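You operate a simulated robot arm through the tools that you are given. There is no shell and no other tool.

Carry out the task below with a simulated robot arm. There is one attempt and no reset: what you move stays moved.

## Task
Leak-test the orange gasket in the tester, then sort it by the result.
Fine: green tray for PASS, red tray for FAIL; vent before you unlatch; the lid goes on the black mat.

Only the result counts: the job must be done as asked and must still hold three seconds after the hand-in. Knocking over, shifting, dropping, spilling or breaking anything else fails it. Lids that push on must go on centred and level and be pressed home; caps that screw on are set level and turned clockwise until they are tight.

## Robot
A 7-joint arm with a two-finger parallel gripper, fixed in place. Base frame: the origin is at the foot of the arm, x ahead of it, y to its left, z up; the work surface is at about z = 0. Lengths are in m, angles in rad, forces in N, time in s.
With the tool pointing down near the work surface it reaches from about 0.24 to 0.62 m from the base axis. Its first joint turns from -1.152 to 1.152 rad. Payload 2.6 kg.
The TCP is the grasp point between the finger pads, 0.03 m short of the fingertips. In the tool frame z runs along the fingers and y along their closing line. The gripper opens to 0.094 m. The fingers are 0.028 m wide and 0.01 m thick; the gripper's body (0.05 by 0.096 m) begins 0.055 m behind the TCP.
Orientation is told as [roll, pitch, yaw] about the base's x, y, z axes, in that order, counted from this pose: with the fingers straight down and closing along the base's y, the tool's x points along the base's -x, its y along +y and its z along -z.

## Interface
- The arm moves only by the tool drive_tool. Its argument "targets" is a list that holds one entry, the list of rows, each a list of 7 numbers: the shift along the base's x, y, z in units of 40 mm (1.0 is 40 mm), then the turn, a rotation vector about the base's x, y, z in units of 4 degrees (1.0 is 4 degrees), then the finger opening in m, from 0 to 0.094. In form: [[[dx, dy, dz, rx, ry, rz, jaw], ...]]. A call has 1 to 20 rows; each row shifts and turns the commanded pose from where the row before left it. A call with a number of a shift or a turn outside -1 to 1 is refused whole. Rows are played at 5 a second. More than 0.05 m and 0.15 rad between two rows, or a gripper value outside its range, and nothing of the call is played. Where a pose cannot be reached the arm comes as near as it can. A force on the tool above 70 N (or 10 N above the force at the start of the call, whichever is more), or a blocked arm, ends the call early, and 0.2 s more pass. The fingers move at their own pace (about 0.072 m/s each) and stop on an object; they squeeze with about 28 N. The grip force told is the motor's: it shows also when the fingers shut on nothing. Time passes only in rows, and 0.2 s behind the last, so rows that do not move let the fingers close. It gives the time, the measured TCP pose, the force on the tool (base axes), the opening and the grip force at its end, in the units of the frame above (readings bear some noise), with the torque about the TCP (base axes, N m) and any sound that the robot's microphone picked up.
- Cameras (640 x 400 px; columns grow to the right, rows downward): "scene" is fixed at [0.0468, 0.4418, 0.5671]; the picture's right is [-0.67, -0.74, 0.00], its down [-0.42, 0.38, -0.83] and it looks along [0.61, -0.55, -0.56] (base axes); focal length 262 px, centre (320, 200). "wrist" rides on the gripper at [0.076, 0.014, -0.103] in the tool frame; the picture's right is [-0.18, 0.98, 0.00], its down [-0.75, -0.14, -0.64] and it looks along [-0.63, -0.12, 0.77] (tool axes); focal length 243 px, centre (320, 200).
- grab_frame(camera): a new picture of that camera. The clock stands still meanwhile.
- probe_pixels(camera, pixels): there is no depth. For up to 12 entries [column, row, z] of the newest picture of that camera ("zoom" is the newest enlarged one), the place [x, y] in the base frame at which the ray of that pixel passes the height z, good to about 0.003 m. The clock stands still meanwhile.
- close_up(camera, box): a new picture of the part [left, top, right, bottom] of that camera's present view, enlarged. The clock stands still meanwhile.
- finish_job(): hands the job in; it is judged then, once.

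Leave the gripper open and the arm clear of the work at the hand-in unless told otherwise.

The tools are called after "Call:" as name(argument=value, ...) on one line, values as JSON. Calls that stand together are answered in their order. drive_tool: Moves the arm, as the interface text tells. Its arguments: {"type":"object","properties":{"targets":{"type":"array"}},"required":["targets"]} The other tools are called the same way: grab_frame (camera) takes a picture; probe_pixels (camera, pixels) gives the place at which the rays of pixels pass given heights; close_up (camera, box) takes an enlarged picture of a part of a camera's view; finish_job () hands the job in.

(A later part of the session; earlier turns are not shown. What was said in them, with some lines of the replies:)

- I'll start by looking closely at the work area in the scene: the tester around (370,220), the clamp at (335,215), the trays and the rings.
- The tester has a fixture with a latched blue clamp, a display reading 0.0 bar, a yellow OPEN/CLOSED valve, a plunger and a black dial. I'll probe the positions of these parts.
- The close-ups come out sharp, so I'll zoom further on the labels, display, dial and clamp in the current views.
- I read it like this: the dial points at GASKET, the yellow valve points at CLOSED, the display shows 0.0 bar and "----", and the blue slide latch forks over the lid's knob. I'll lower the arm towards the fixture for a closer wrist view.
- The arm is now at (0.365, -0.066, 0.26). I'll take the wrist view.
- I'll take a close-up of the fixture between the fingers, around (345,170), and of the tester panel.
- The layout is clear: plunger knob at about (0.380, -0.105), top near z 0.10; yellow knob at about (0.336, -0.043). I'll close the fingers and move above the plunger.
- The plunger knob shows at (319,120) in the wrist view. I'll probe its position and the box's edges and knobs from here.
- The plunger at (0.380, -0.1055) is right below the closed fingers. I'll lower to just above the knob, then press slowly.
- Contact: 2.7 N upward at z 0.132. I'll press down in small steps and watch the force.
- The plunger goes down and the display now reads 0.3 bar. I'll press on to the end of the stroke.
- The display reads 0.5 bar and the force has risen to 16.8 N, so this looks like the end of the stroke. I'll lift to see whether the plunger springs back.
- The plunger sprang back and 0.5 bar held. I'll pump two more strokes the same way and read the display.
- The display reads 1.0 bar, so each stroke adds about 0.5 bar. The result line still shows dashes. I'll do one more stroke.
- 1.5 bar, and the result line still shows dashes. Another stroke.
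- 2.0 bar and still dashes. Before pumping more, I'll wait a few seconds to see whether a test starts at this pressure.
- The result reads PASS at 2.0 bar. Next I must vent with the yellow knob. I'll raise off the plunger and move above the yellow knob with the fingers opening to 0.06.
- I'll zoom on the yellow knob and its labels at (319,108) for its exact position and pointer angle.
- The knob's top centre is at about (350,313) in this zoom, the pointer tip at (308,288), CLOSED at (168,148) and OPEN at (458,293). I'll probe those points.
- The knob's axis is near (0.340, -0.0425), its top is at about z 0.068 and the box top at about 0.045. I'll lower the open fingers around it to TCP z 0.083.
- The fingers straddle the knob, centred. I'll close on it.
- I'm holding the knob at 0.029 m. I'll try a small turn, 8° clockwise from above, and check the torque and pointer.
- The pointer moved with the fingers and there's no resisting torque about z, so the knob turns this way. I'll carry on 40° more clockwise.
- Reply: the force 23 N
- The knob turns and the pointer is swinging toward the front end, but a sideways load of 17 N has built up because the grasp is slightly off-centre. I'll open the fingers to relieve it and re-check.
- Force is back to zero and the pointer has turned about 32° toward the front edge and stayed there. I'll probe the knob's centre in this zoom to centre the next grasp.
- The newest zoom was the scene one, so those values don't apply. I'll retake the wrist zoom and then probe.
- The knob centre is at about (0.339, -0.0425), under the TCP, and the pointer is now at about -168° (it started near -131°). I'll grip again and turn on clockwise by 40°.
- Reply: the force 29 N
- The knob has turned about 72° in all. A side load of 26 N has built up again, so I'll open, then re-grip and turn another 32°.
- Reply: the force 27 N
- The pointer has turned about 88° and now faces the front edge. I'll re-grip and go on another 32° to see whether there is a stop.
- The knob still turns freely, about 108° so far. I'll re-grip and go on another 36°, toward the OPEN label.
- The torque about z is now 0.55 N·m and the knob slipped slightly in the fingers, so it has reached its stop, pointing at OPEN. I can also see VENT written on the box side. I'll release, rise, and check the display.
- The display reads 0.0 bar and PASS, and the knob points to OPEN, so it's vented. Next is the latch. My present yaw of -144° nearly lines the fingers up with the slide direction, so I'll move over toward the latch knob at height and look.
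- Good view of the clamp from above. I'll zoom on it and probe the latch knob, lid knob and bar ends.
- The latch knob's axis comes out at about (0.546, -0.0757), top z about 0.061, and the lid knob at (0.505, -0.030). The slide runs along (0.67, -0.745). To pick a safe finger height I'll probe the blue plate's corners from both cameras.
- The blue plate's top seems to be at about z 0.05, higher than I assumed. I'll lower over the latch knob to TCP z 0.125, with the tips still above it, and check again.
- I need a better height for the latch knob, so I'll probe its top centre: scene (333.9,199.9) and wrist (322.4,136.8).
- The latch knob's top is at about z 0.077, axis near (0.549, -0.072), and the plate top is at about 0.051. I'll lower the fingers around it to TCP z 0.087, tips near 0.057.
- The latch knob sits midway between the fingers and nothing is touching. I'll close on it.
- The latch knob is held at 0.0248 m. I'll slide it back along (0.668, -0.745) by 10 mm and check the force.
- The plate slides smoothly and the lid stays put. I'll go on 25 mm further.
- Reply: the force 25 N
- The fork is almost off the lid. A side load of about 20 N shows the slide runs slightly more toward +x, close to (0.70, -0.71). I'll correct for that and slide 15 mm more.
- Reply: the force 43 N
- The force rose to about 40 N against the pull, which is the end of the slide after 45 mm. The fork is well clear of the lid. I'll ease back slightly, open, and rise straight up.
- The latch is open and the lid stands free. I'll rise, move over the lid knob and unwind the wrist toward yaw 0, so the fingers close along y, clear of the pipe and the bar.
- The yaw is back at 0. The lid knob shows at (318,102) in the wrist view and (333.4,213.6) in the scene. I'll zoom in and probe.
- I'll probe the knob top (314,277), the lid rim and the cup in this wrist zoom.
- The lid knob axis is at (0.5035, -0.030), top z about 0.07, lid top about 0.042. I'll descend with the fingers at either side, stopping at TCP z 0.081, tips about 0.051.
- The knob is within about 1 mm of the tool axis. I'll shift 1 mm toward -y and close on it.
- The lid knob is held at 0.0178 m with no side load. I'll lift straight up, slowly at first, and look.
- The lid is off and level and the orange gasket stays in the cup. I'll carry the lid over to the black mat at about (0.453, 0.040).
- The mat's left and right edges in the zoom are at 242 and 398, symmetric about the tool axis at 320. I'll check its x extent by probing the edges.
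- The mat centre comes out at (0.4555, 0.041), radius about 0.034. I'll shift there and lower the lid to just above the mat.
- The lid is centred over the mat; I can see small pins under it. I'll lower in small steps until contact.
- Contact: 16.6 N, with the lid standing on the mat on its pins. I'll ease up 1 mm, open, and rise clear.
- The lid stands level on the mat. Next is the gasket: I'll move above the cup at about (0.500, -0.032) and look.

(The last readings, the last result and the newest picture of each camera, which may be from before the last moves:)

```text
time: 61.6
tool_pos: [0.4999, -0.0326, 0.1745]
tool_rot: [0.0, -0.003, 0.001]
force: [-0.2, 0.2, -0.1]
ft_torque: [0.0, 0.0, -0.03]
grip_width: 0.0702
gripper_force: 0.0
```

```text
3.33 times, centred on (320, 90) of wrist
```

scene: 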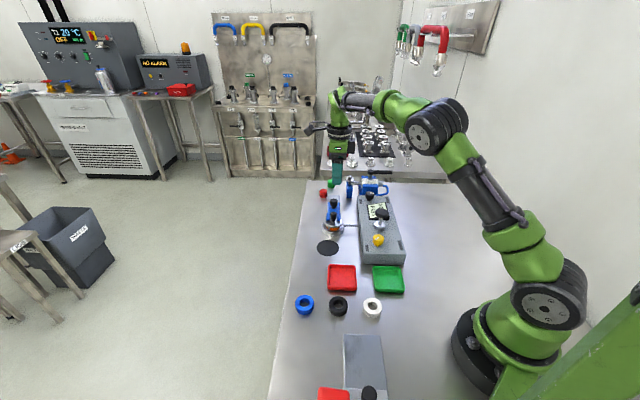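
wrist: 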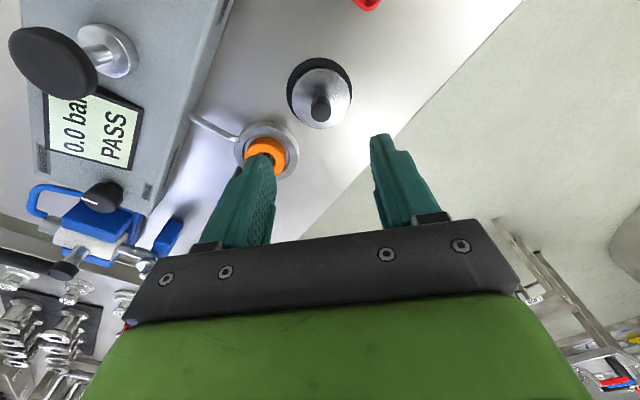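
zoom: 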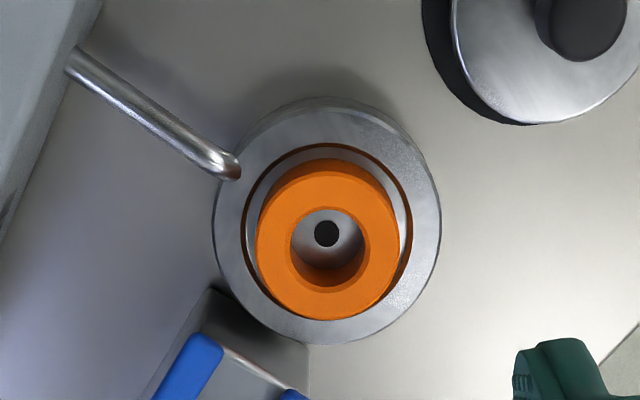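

I'll probe the gasket's top face centre at (328,247) in this zoom, its rim, and its scene pixel (333.2,222.4).

Call:
probe_pixels(camera="zoom", pixels=[[328, 247, 0.03], [328, 247, 0.04], [256, 240, 0.035], [399, 240, 0.035], [328, 320, 0.035], [328, 180, 0.035], [213, 215, 0.02], [441, 215, 0.02], [242, 215, 0.02], [410, 215, 0.02], [328, 100, 0.02], [320, 342, 0.02]])

Call:
probe_pixels(camera="scene", pixels=[[333.2, 222.4, 0.03], [333.2, 222.4, 0.04], [333.2, 222.4, 0.05]])

Call:
close_up(camera="scene", box=[310, 205, 360, 245])

```text
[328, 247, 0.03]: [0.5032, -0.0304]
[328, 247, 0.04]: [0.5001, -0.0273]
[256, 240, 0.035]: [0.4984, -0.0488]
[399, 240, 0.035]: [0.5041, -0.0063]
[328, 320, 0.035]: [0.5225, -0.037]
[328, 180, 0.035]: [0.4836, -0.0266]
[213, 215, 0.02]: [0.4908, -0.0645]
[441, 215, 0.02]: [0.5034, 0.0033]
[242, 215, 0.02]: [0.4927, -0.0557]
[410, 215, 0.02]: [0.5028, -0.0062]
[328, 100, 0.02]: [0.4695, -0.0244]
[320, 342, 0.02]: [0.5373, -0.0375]
```

```text
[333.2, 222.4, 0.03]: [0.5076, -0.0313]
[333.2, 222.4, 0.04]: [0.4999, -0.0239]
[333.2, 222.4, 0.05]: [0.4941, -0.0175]
```

```text
10.00 times, centred on (335, 225) of scene
```

zoom: 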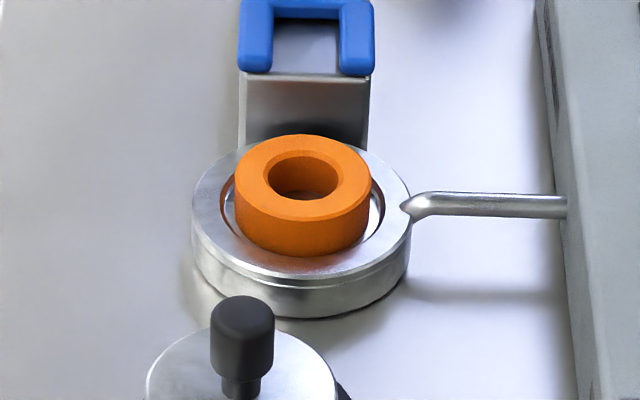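

The gasket centre is near (0.502, -0.030), top z about 0.035, outer diameter about 0.042. Before lowering the fingers I'll check that the fork tips and the pipe clear the -y finger, by probing them in the wrist view.

Call:
close_up(camera="wrist", box=[230, 60, 390, 180])

Call:
grab_frame(camera="wrist")

```text
3.33 times, centred on (310, 120) of wrist
```

zoom: 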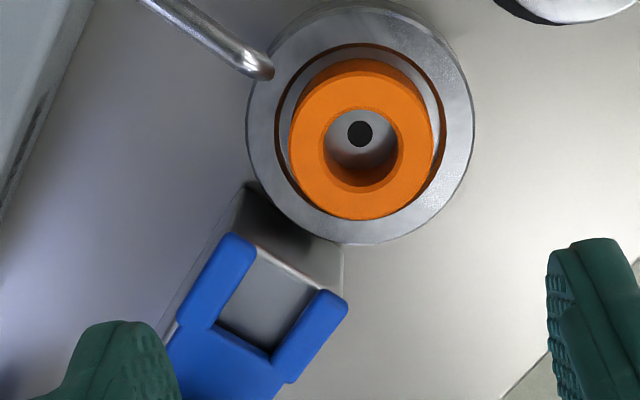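

```text
taken
```

wrist: 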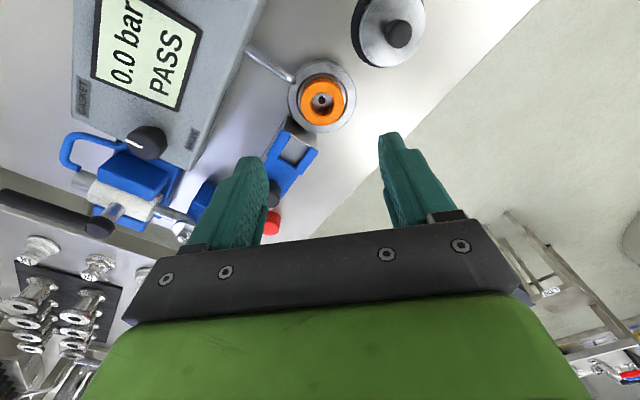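

I'll probe the bar corners, the fork tips and the pipe end in this wrist frame.

Call:
probe_pixels(camera="wrist", pixels=[[289, 116.4, 0.045], [316.9, 134.1, 0.045], [283.6, 130.2, 0.05], [291.1, 133.8, 0.05], [317.5, 150, 0.05], [309.4, 147, 0.05], [295, 80.4, 0.025], [280, 70, 0.025], [322, 103, 0.035], [313, 103, 0.02]])

```text
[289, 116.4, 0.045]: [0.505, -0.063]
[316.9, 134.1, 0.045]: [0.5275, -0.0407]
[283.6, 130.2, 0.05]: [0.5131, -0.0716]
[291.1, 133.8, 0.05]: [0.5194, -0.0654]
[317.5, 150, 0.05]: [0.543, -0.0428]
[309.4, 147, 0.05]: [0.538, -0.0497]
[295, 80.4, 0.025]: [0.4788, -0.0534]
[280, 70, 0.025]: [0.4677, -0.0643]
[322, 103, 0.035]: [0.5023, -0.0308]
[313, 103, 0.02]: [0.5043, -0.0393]
```

The bar end and fork tips lie near (0.517, -0.068) and the pipe end near (0.479, -0.053). A yaw of -10° with a 0.052 opening leaves about 6 mm of clearance on each side. I'll move over the gasket at (0.5025, -0.0307), turn, and lower partway to check.

Call:
drive_tool(targets=[[[0.065, 0.045, -0.5, 0, 0, -0.9, 0.052], [0, 0, -0.6, 0, 0, -0.9, 0.052], [0, 0, -0.6, 0, 0, -0.7, 0.052], [0, 0, -0.5, 0, 0, 0, 0.052], [0, 0, 0, 0, 0, 0, 0.052]]])

Call:
close_up(camera="wrist", box=[220, 60, 420, 220])

Call:
close_up(camera="scene", box=[300, 190, 370, 260])

```text
time: 62.8
tool_pos: [0.5011, -0.03, 0.0867]
tool_rot: [0.002, -0.001, -0.176]
force: [-0.6, 0.5, 0.2]
ft_torque: [0.01, 0.0, 0.0]
grip_width: 0.052
gripper_force: 0.1
```

```text
2.50 times, centred on (320, 140) of wrist
```

zoom: 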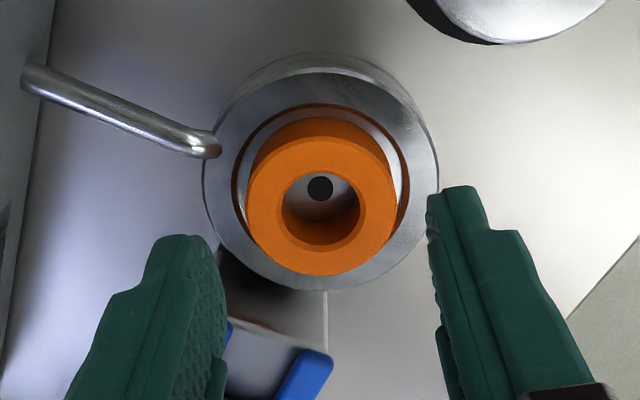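

```text
5.71 times, centred on (335, 225) of scene
```

zoom: 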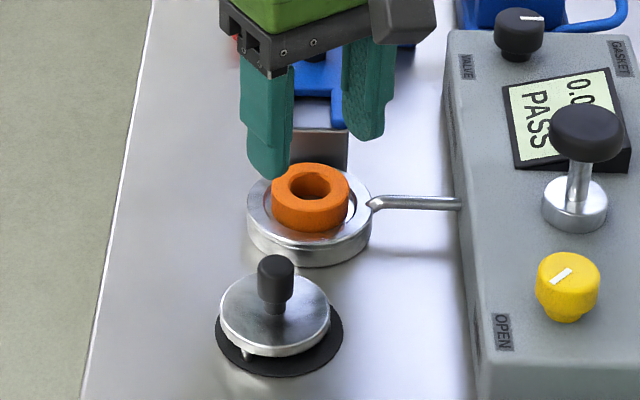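

The gasket is exactly on the tool axis, at column 320.8 and the expected row of 142. The fingers clear the bar and pipe. I'll lower to TCP z 0.055.

Call:
drive_tool(targets=[[[0, 0, -0.25, 0, 0, 0, 0.052], [0, 0, -0.2, 0, 0, 0, 0.052], [0, 0, -0.2, 0, 0, 0, 0.052], [0, 0, -0.13, 0, 0, 0, 0.052], [0, 0, 0, 0, 0, 0, 0.052]]])

Call:
close_up(camera="wrist", box=[220, 60, 420, 220])

Call:
close_up(camera="scene", box=[300, 190, 370, 260])

```text
time: 64.0
tool_pos: [0.5009, -0.0304, 0.0546]
tool_rot: [-0.001, -0.001, -0.174]
force: [-0.6, 0.7, -0.3]
ft_torque: [-0.04, 0.0, 0.01]
grip_width: 0.0519
gripper_force: 0.0
```

```text
2.50 times, centred on (320, 140) of wrist
```

zoom: 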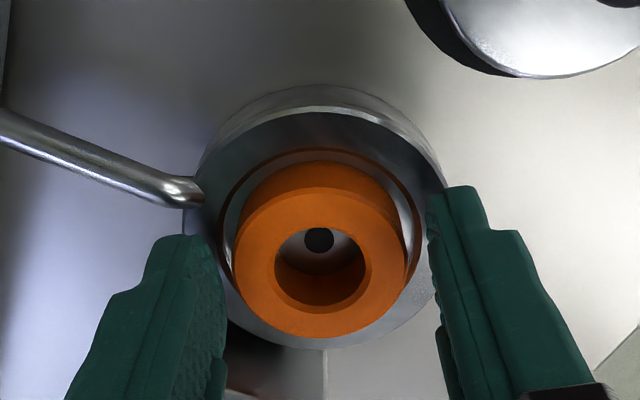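

```text
5.71 times, centred on (335, 225) of scene
```

zoom: 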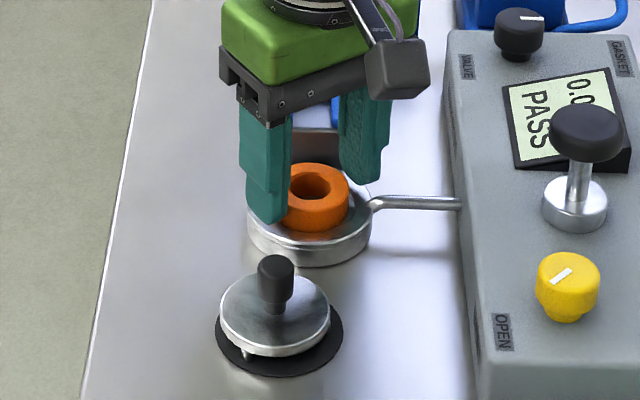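

No contact forces and the fingers are at both sides of the gasket. I'll close on it.

Call:
drive_tool(targets=[[[0, 0, 0, 0, 0, 0, 0.03], [0, 0, 0, 0, 0, 0, 0.03], [0, 0, 0, 0, 0, 0, 0.03]]])

Call:
close_up(camera="wrist", box=[220, 60, 420, 220])

```text
time: 64.8
tool_pos: [0.5016, -0.0302, 0.0554]
tool_rot: [0.0, -0.001, -0.174]
force: [0.6, 0.3, 0.1]
ft_torque: [0.03, 0.0, -0.01]
grip_width: 0.0417
gripper_force: 28.4
```

```text
2.50 times, centred on (320, 140) of wrist
```

zoom: 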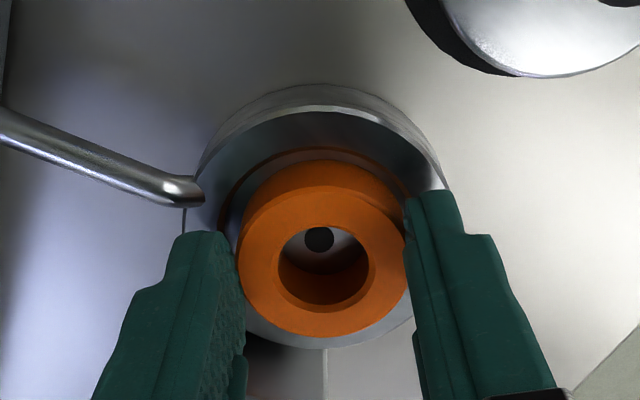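

Gripped at 0.0417 m. I'll lift straight up, slowly at first.

Call:
drive_tool(targets=[[[0, 0, 0.12, 0, 0, 0, 0.03], [0, 0, 0.2, 0, 0, 0, 0.03], [0, 0, 0.4, 0, 0, 0, 0.03], [0, 0, 0.8, 0, 0, 0, 0.03], [0, 0, 0.8, 0, 0, 0, 0.03], [0, 0, 0.5, 0, 0, 0, 0.03], [0, 0, 0, 0, 0, 0, 0.03]]])

Call:
grab_frame(camera="wrist")

Call:
grab_frame(camera="scene")

```text
time: 66.4
tool_pos: [0.5016, -0.0301, 0.1687]
tool_rot: [-0.001, -0.002, -0.174]
force: [0.4, -0.7, -0.6]
ft_torque: [-0.01, 0.01, 0.02]
grip_width: 0.0419
gripper_force: 28.1
```

```text
taken
```

wrist: 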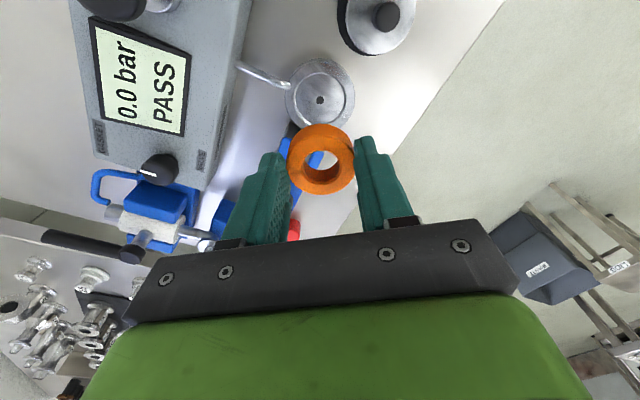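

```text
taken
```

scene: 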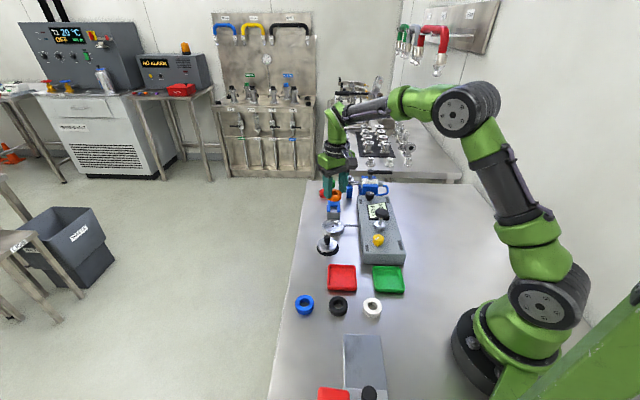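

The gasket is held level and the cup is empty. I'll carry it at height toward the green tray near (0.265, 0.010).

Call:
drive_tool(targets=[[[-0.6, 0.1, 0, 0, 0, 0.5, 0.03], [-0.8, 0.13, 0, 0, 0, 0.5, 0.03], [-0.8, 0.13, 0, 0, 0, 0.5, 0.03], [-0.8, 0.13, 0, 0, 0, 0.5, 0.03], [-0.8, 0.13, 0, 0, 0, 0.5, 0.03], [-0.8, 0.13, 0, 0, 0, 0, 0.03], [-0.7, 0.13, 0, 0, 0, 0, 0.03], [-0.5, 0.12, 0, 0, 0, 0, 0.03], [0, 0, 0, 0, 0, 0, 0.03]]])

Call:
grab_frame(camera="wrist")

Call:
grab_frame(camera="scene")

```text
time: 68.4
tool_pos: [0.2703, 0.0096, 0.1681]
tool_rot: [0.0, -0.001, 0.001]
force: [-0.1, 0.3, -0.1]
ft_torque: [-0.01, 0.03, -0.01]
grip_width: 0.0417
gripper_force: 28.3
```

```text
taken
```

wrist: 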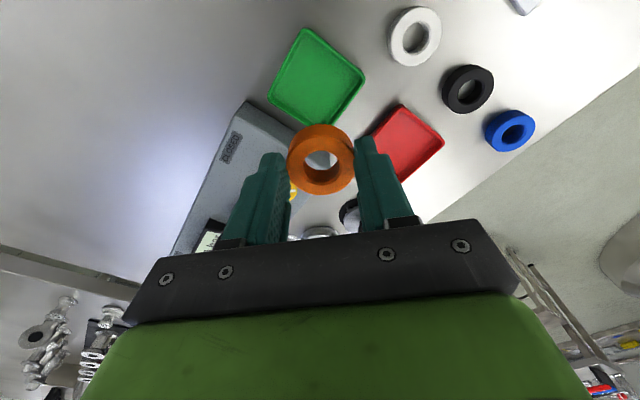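

```text
taken
```

scene: 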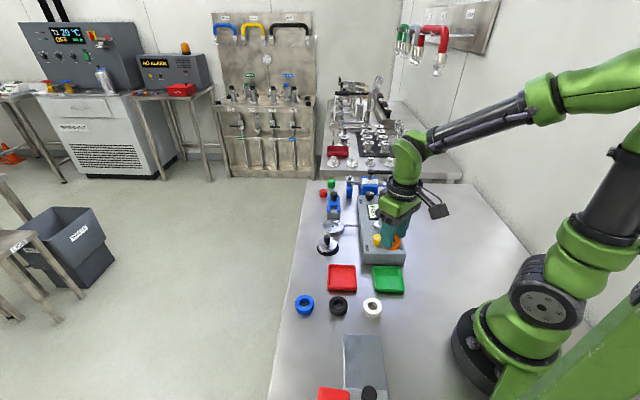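

The green tray is at about (316,78) in the wrist view. I'll zoom in and probe its corners and centre.

Call:
close_up(camera="wrist", box=[250, 15, 390, 140])

Call:
probe_pixels(camera="wrist", pixels=[[308, 29, 0.012], [366, 79, 0.012], [268, 91, 0.012], [326, 124, 0.012], [316, 78, 0.004]])

Call:
probe_pixels(camera="scene", pixels=[[373, 266, 0.012], [401, 267, 0.012], [376, 292, 0.012], [405, 292, 0.012], [388, 279, 0.004]])

```text
3.20 times, centred on (320, 78) of wrist
```

zoom: 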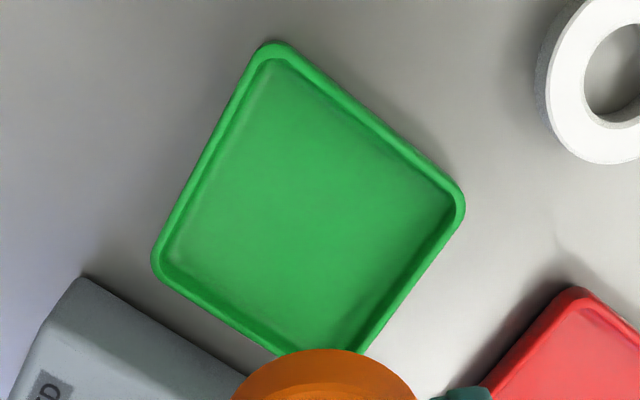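

```text
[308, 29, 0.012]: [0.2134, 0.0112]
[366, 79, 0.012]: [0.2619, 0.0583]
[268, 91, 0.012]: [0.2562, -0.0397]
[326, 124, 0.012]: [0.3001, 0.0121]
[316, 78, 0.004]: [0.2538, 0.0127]
```

```text
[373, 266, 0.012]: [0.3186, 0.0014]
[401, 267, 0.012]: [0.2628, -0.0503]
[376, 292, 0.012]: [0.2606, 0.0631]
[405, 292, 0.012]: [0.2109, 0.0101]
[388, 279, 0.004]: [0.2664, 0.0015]
```

The tray's diagonals cross at zoom (304,234), which is wrist (315.1,88.8). I'll probe that point.

Call:
probe_pixels(camera="wrist", pixels=[[315.1, 88.75, 0.012], [315.1, 88.75, 0.004], [303.75, 29.6, 0.012], [364.7, 79.6, 0.012], [268.4, 97.4, 0.012], [324.7, 138.6, 0.012]])

```text
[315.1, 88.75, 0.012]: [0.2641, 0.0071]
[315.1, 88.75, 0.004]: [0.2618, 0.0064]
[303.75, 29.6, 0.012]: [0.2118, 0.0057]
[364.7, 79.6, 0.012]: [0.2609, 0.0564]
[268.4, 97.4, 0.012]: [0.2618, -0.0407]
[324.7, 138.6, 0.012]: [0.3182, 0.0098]
```

The tray centre is at (0.263, 0.0072). I'll move over it and lower partway, then check alignment.

Call:
drive_tool(targets=[[[-0.18, -0.06, -0.3, 0, 0, 0, 0.03], [0, 0, -0.7, 0, 0, 0, 0.03], [0, 0, -0.7, 0, 0, 0, 0.03], [0, 0, -0.6, 0, 0, 0, 0.03], [0, 0, -0.2, 0, 0, 0, 0.03], [0, 0, 0, 0, 0, 0, 0.03]]])

Call:
grab_frame(camera="wrist")

Call:
close_up(camera="scene", box=[340, 220, 430, 310])

```text
time: 69.8
tool_pos: [0.2628, 0.008, 0.0683]
tool_rot: [-0.002, 0.0, 0.0]
force: [0.2, -0.4, -0.7]
ft_torque: [0.01, 0.0, -0.01]
grip_width: 0.0418
gripper_force: 27.8
```

```text
taken
```

wrist: 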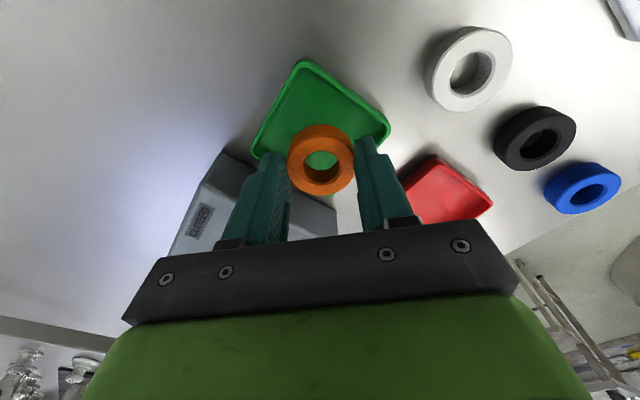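

```text
4.44 times, centred on (385, 265) of scene
```

zoom: 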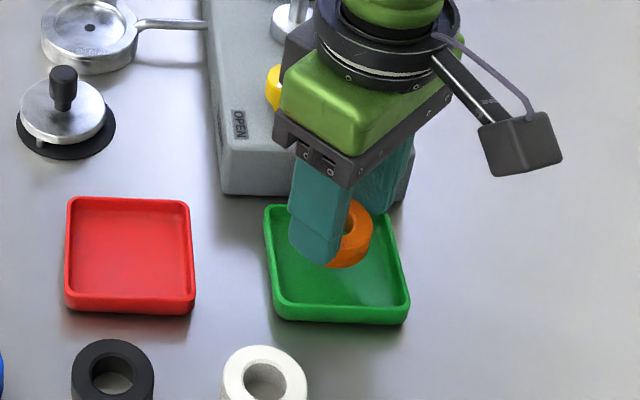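

The gasket is above the tray centre. I'll lower in small steps, watching for contact.

Call:
drive_tool(targets=[[[0, 0, -0.1, 0, 0, 0, 0.03], [0, 0, -0.1, 0, 0, 0, 0.03], [0, 0, -0.1, 0, 0, 0, 0.03], [0, 0, -0.08, 0, 0, 0, 0.03], [0, 0, -0.06, 0, 0, 0, 0.03], [0, 0, 0, 0, 0, 0, 0.03]]])

Call:
close_up(camera="scene", box=[340, 220, 430, 310])

```text
time: 71.2
tool_pos: [0.263, 0.0067, 0.0499]
tool_rot: [0.0, -0.001, -0.001]
force: [-0.2, 0.6, -1.1]
ft_torque: [0.01, 0.02, 0.01]
grip_width: 0.0416
gripper_force: 28.5
```

```text
4.44 times, centred on (385, 265) of scene
```

zoom: 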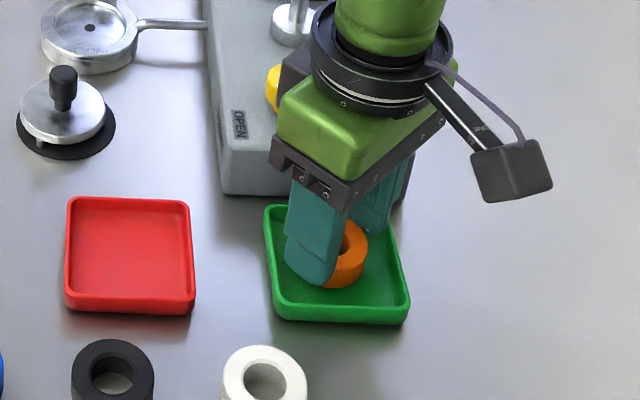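

No contact yet at z 0.050. I'll keep lowering in 2 mm steps.

Call:
drive_tool(targets=[[[0, 0, -0.05, 0, 0, 0, 0.03], [0, 0, -0.05, 0, 0, 0, 0.03], [0, 0, -0.05, 0, 0, 0, 0.03], [0, 0, 0, 0, 0, 0, 0.03]]])

Call:
close_up(camera="scene", box=[340, 220, 430, 310])

```text
time: 72.2
tool_pos: [0.2631, 0.0085, 0.0458]
tool_rot: [0.002, -0.002, -0.001]
force: [-8.6, 1.9, 30.5]
ft_torque: [-0.01, 0.17, -0.23]
grip_width: 0.0417
gripper_force: 28.4
```

```text
4.44 times, centred on (385, 265) of scene
```

zoom: 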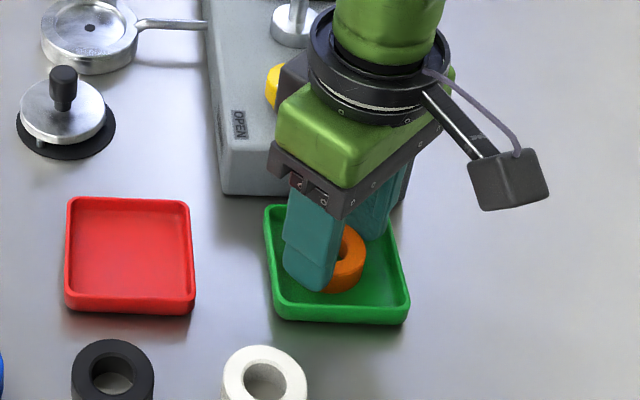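

The gasket is down on the tray floor, at 30 N. I'll ease up 1.5 mm, open just enough, then rise straight up.

Call:
drive_tool(targets=[[[0, 0, 0.04, 0, 0, 0, 0.03], [0, 0, 0, 0, 0, 0, 0.052], [0, 0, 0, 0, 0, 0, 0.052], [0, 0, 0.2, 0, 0, 0, 0.052], [0, 0, 0.4, 0, 0, 0, 0.052], [0, 0, 0.8, 0, 0, 0, 0.052], [0, 0, 0.9, 0, 0, 0, 0.06], [0, 0, 0.9, 0, 0, 0, 0.06], [0.2, -0.5, 0.5, 0, 0, 0, 0.06], [0, 0, 0, 0, 0, 0, 0.06]]])

Call:
grab_frame(camera="wrist")

Call:
grab_frame(camera="scene")

```text
time: 74.4
tool_pos: [0.2707, -0.0126, 0.1945]
tool_rot: [0.0, 0.001, 0.001]
force: [1.0, -0.5, -0.2]
ft_torque: [0.0, -0.02, 0.0]
grip_width: 0.06
gripper_force: 0.2
```

```text
taken
```

wrist: 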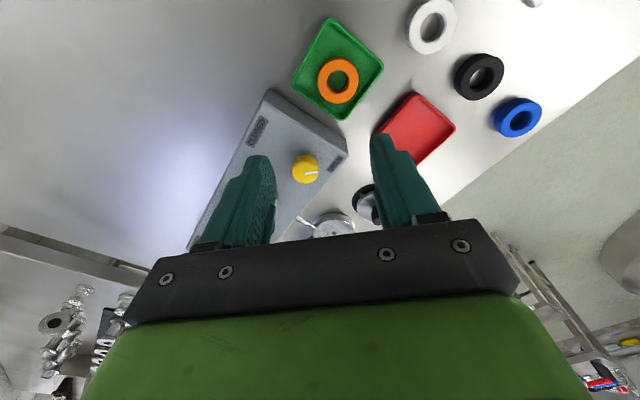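

```text
taken
```

scene: 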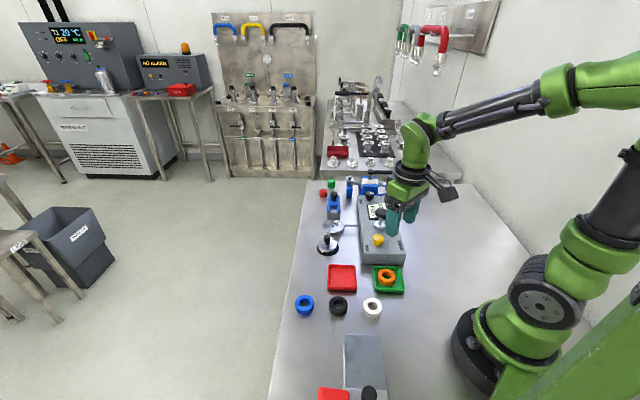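

The gasket rests in the green tray. I'll raise the arm further clear, open the gripper, and check the lid and tray once more.

Call:
drive_tool(targets=[[[0, -0.3, 0.9, 0, 0, 0, 0.09], [0.1, -0.3, 0.9, 0, 0, 0, 0.09], [0.1, -0.3, 0.9, 0, 0, 0, 0.09], [0.1, -0.3, 0.9, 0, 0, 0, 0.09], [0, 0, 0, 0, 0, 0, 0.09], [0, 0, 0, 0, 0, 0, 0.09]]])

Call:
close_up(camera="scene", box=[290, 180, 420, 300])

Call:
close_up(camera="scene", box=[310, 215, 360, 265])

Call:
grab_frame(camera="wrist")

```text
time: 75.8
tool_pos: [0.2827, -0.0608, 0.3371]
tool_rot: [0.0, -0.002, -0.001]
force: [-0.3, -0.3, 0.7]
ft_torque: [-0.03, -0.01, -0.02]
grip_width: 0.0898
gripper_force: 0.0
```

```text
3.33 times, centred on (355, 240) of scene
```

zoom: 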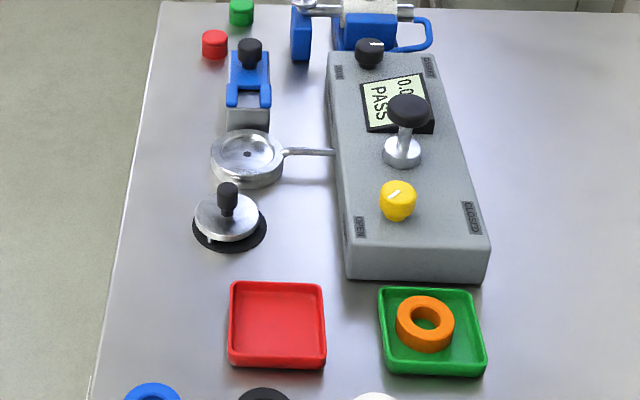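

```text
8.00 times, centred on (335, 240) of scene
```

zoom: 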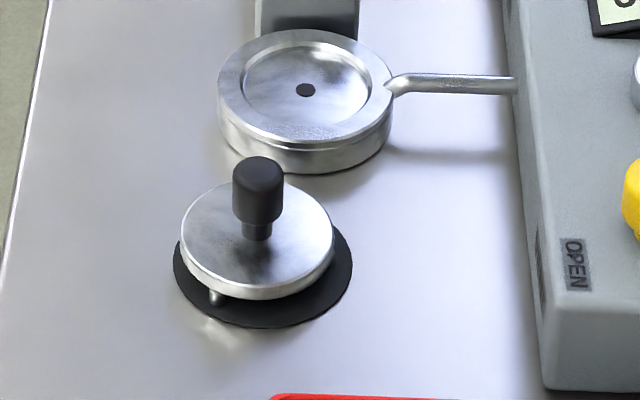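

```text
taken
```

wrist: 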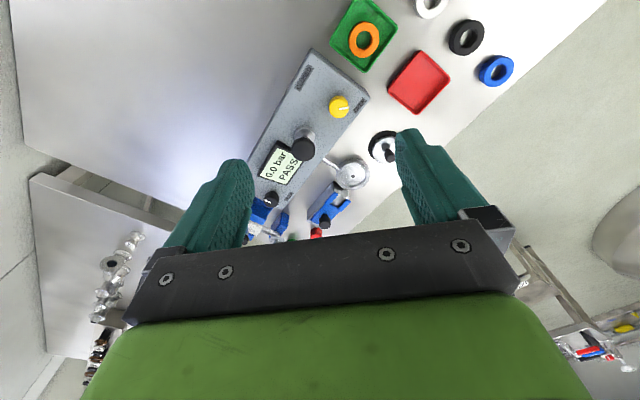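

The gasket is in the green tray and the lid stands level on the black mat. The vent is OPEN at 0.0 bar, the other parts are undisturbed, and the arm is clear with the gripper open. I'm handing in now.

Call:
finish_job()

```text
The job is handed in.
```

The orange gasket passed its leak test, so I put it in the green tray and handed the job in. The hand-in was accepted, but no verdict came back.

- **Test:** I pumped the tester to 2.0 bar with the selector on GASKET. The pressure held, and the display read PASS after about 2 seconds.
- **Vent:** I turned the yellow valve to OPEN, and the display read 0.0 bar before I touched the latch.
- **Lid:** I slid the latch back 45 mm to its stop and lifted the lid off. It now stands level on the black mat, resting on its pins.
- **End state:** In the last pictures nothing else had been moved or knocked over. The arm is raised clear with the gripper open, and I left the latch slid back and the vent open.
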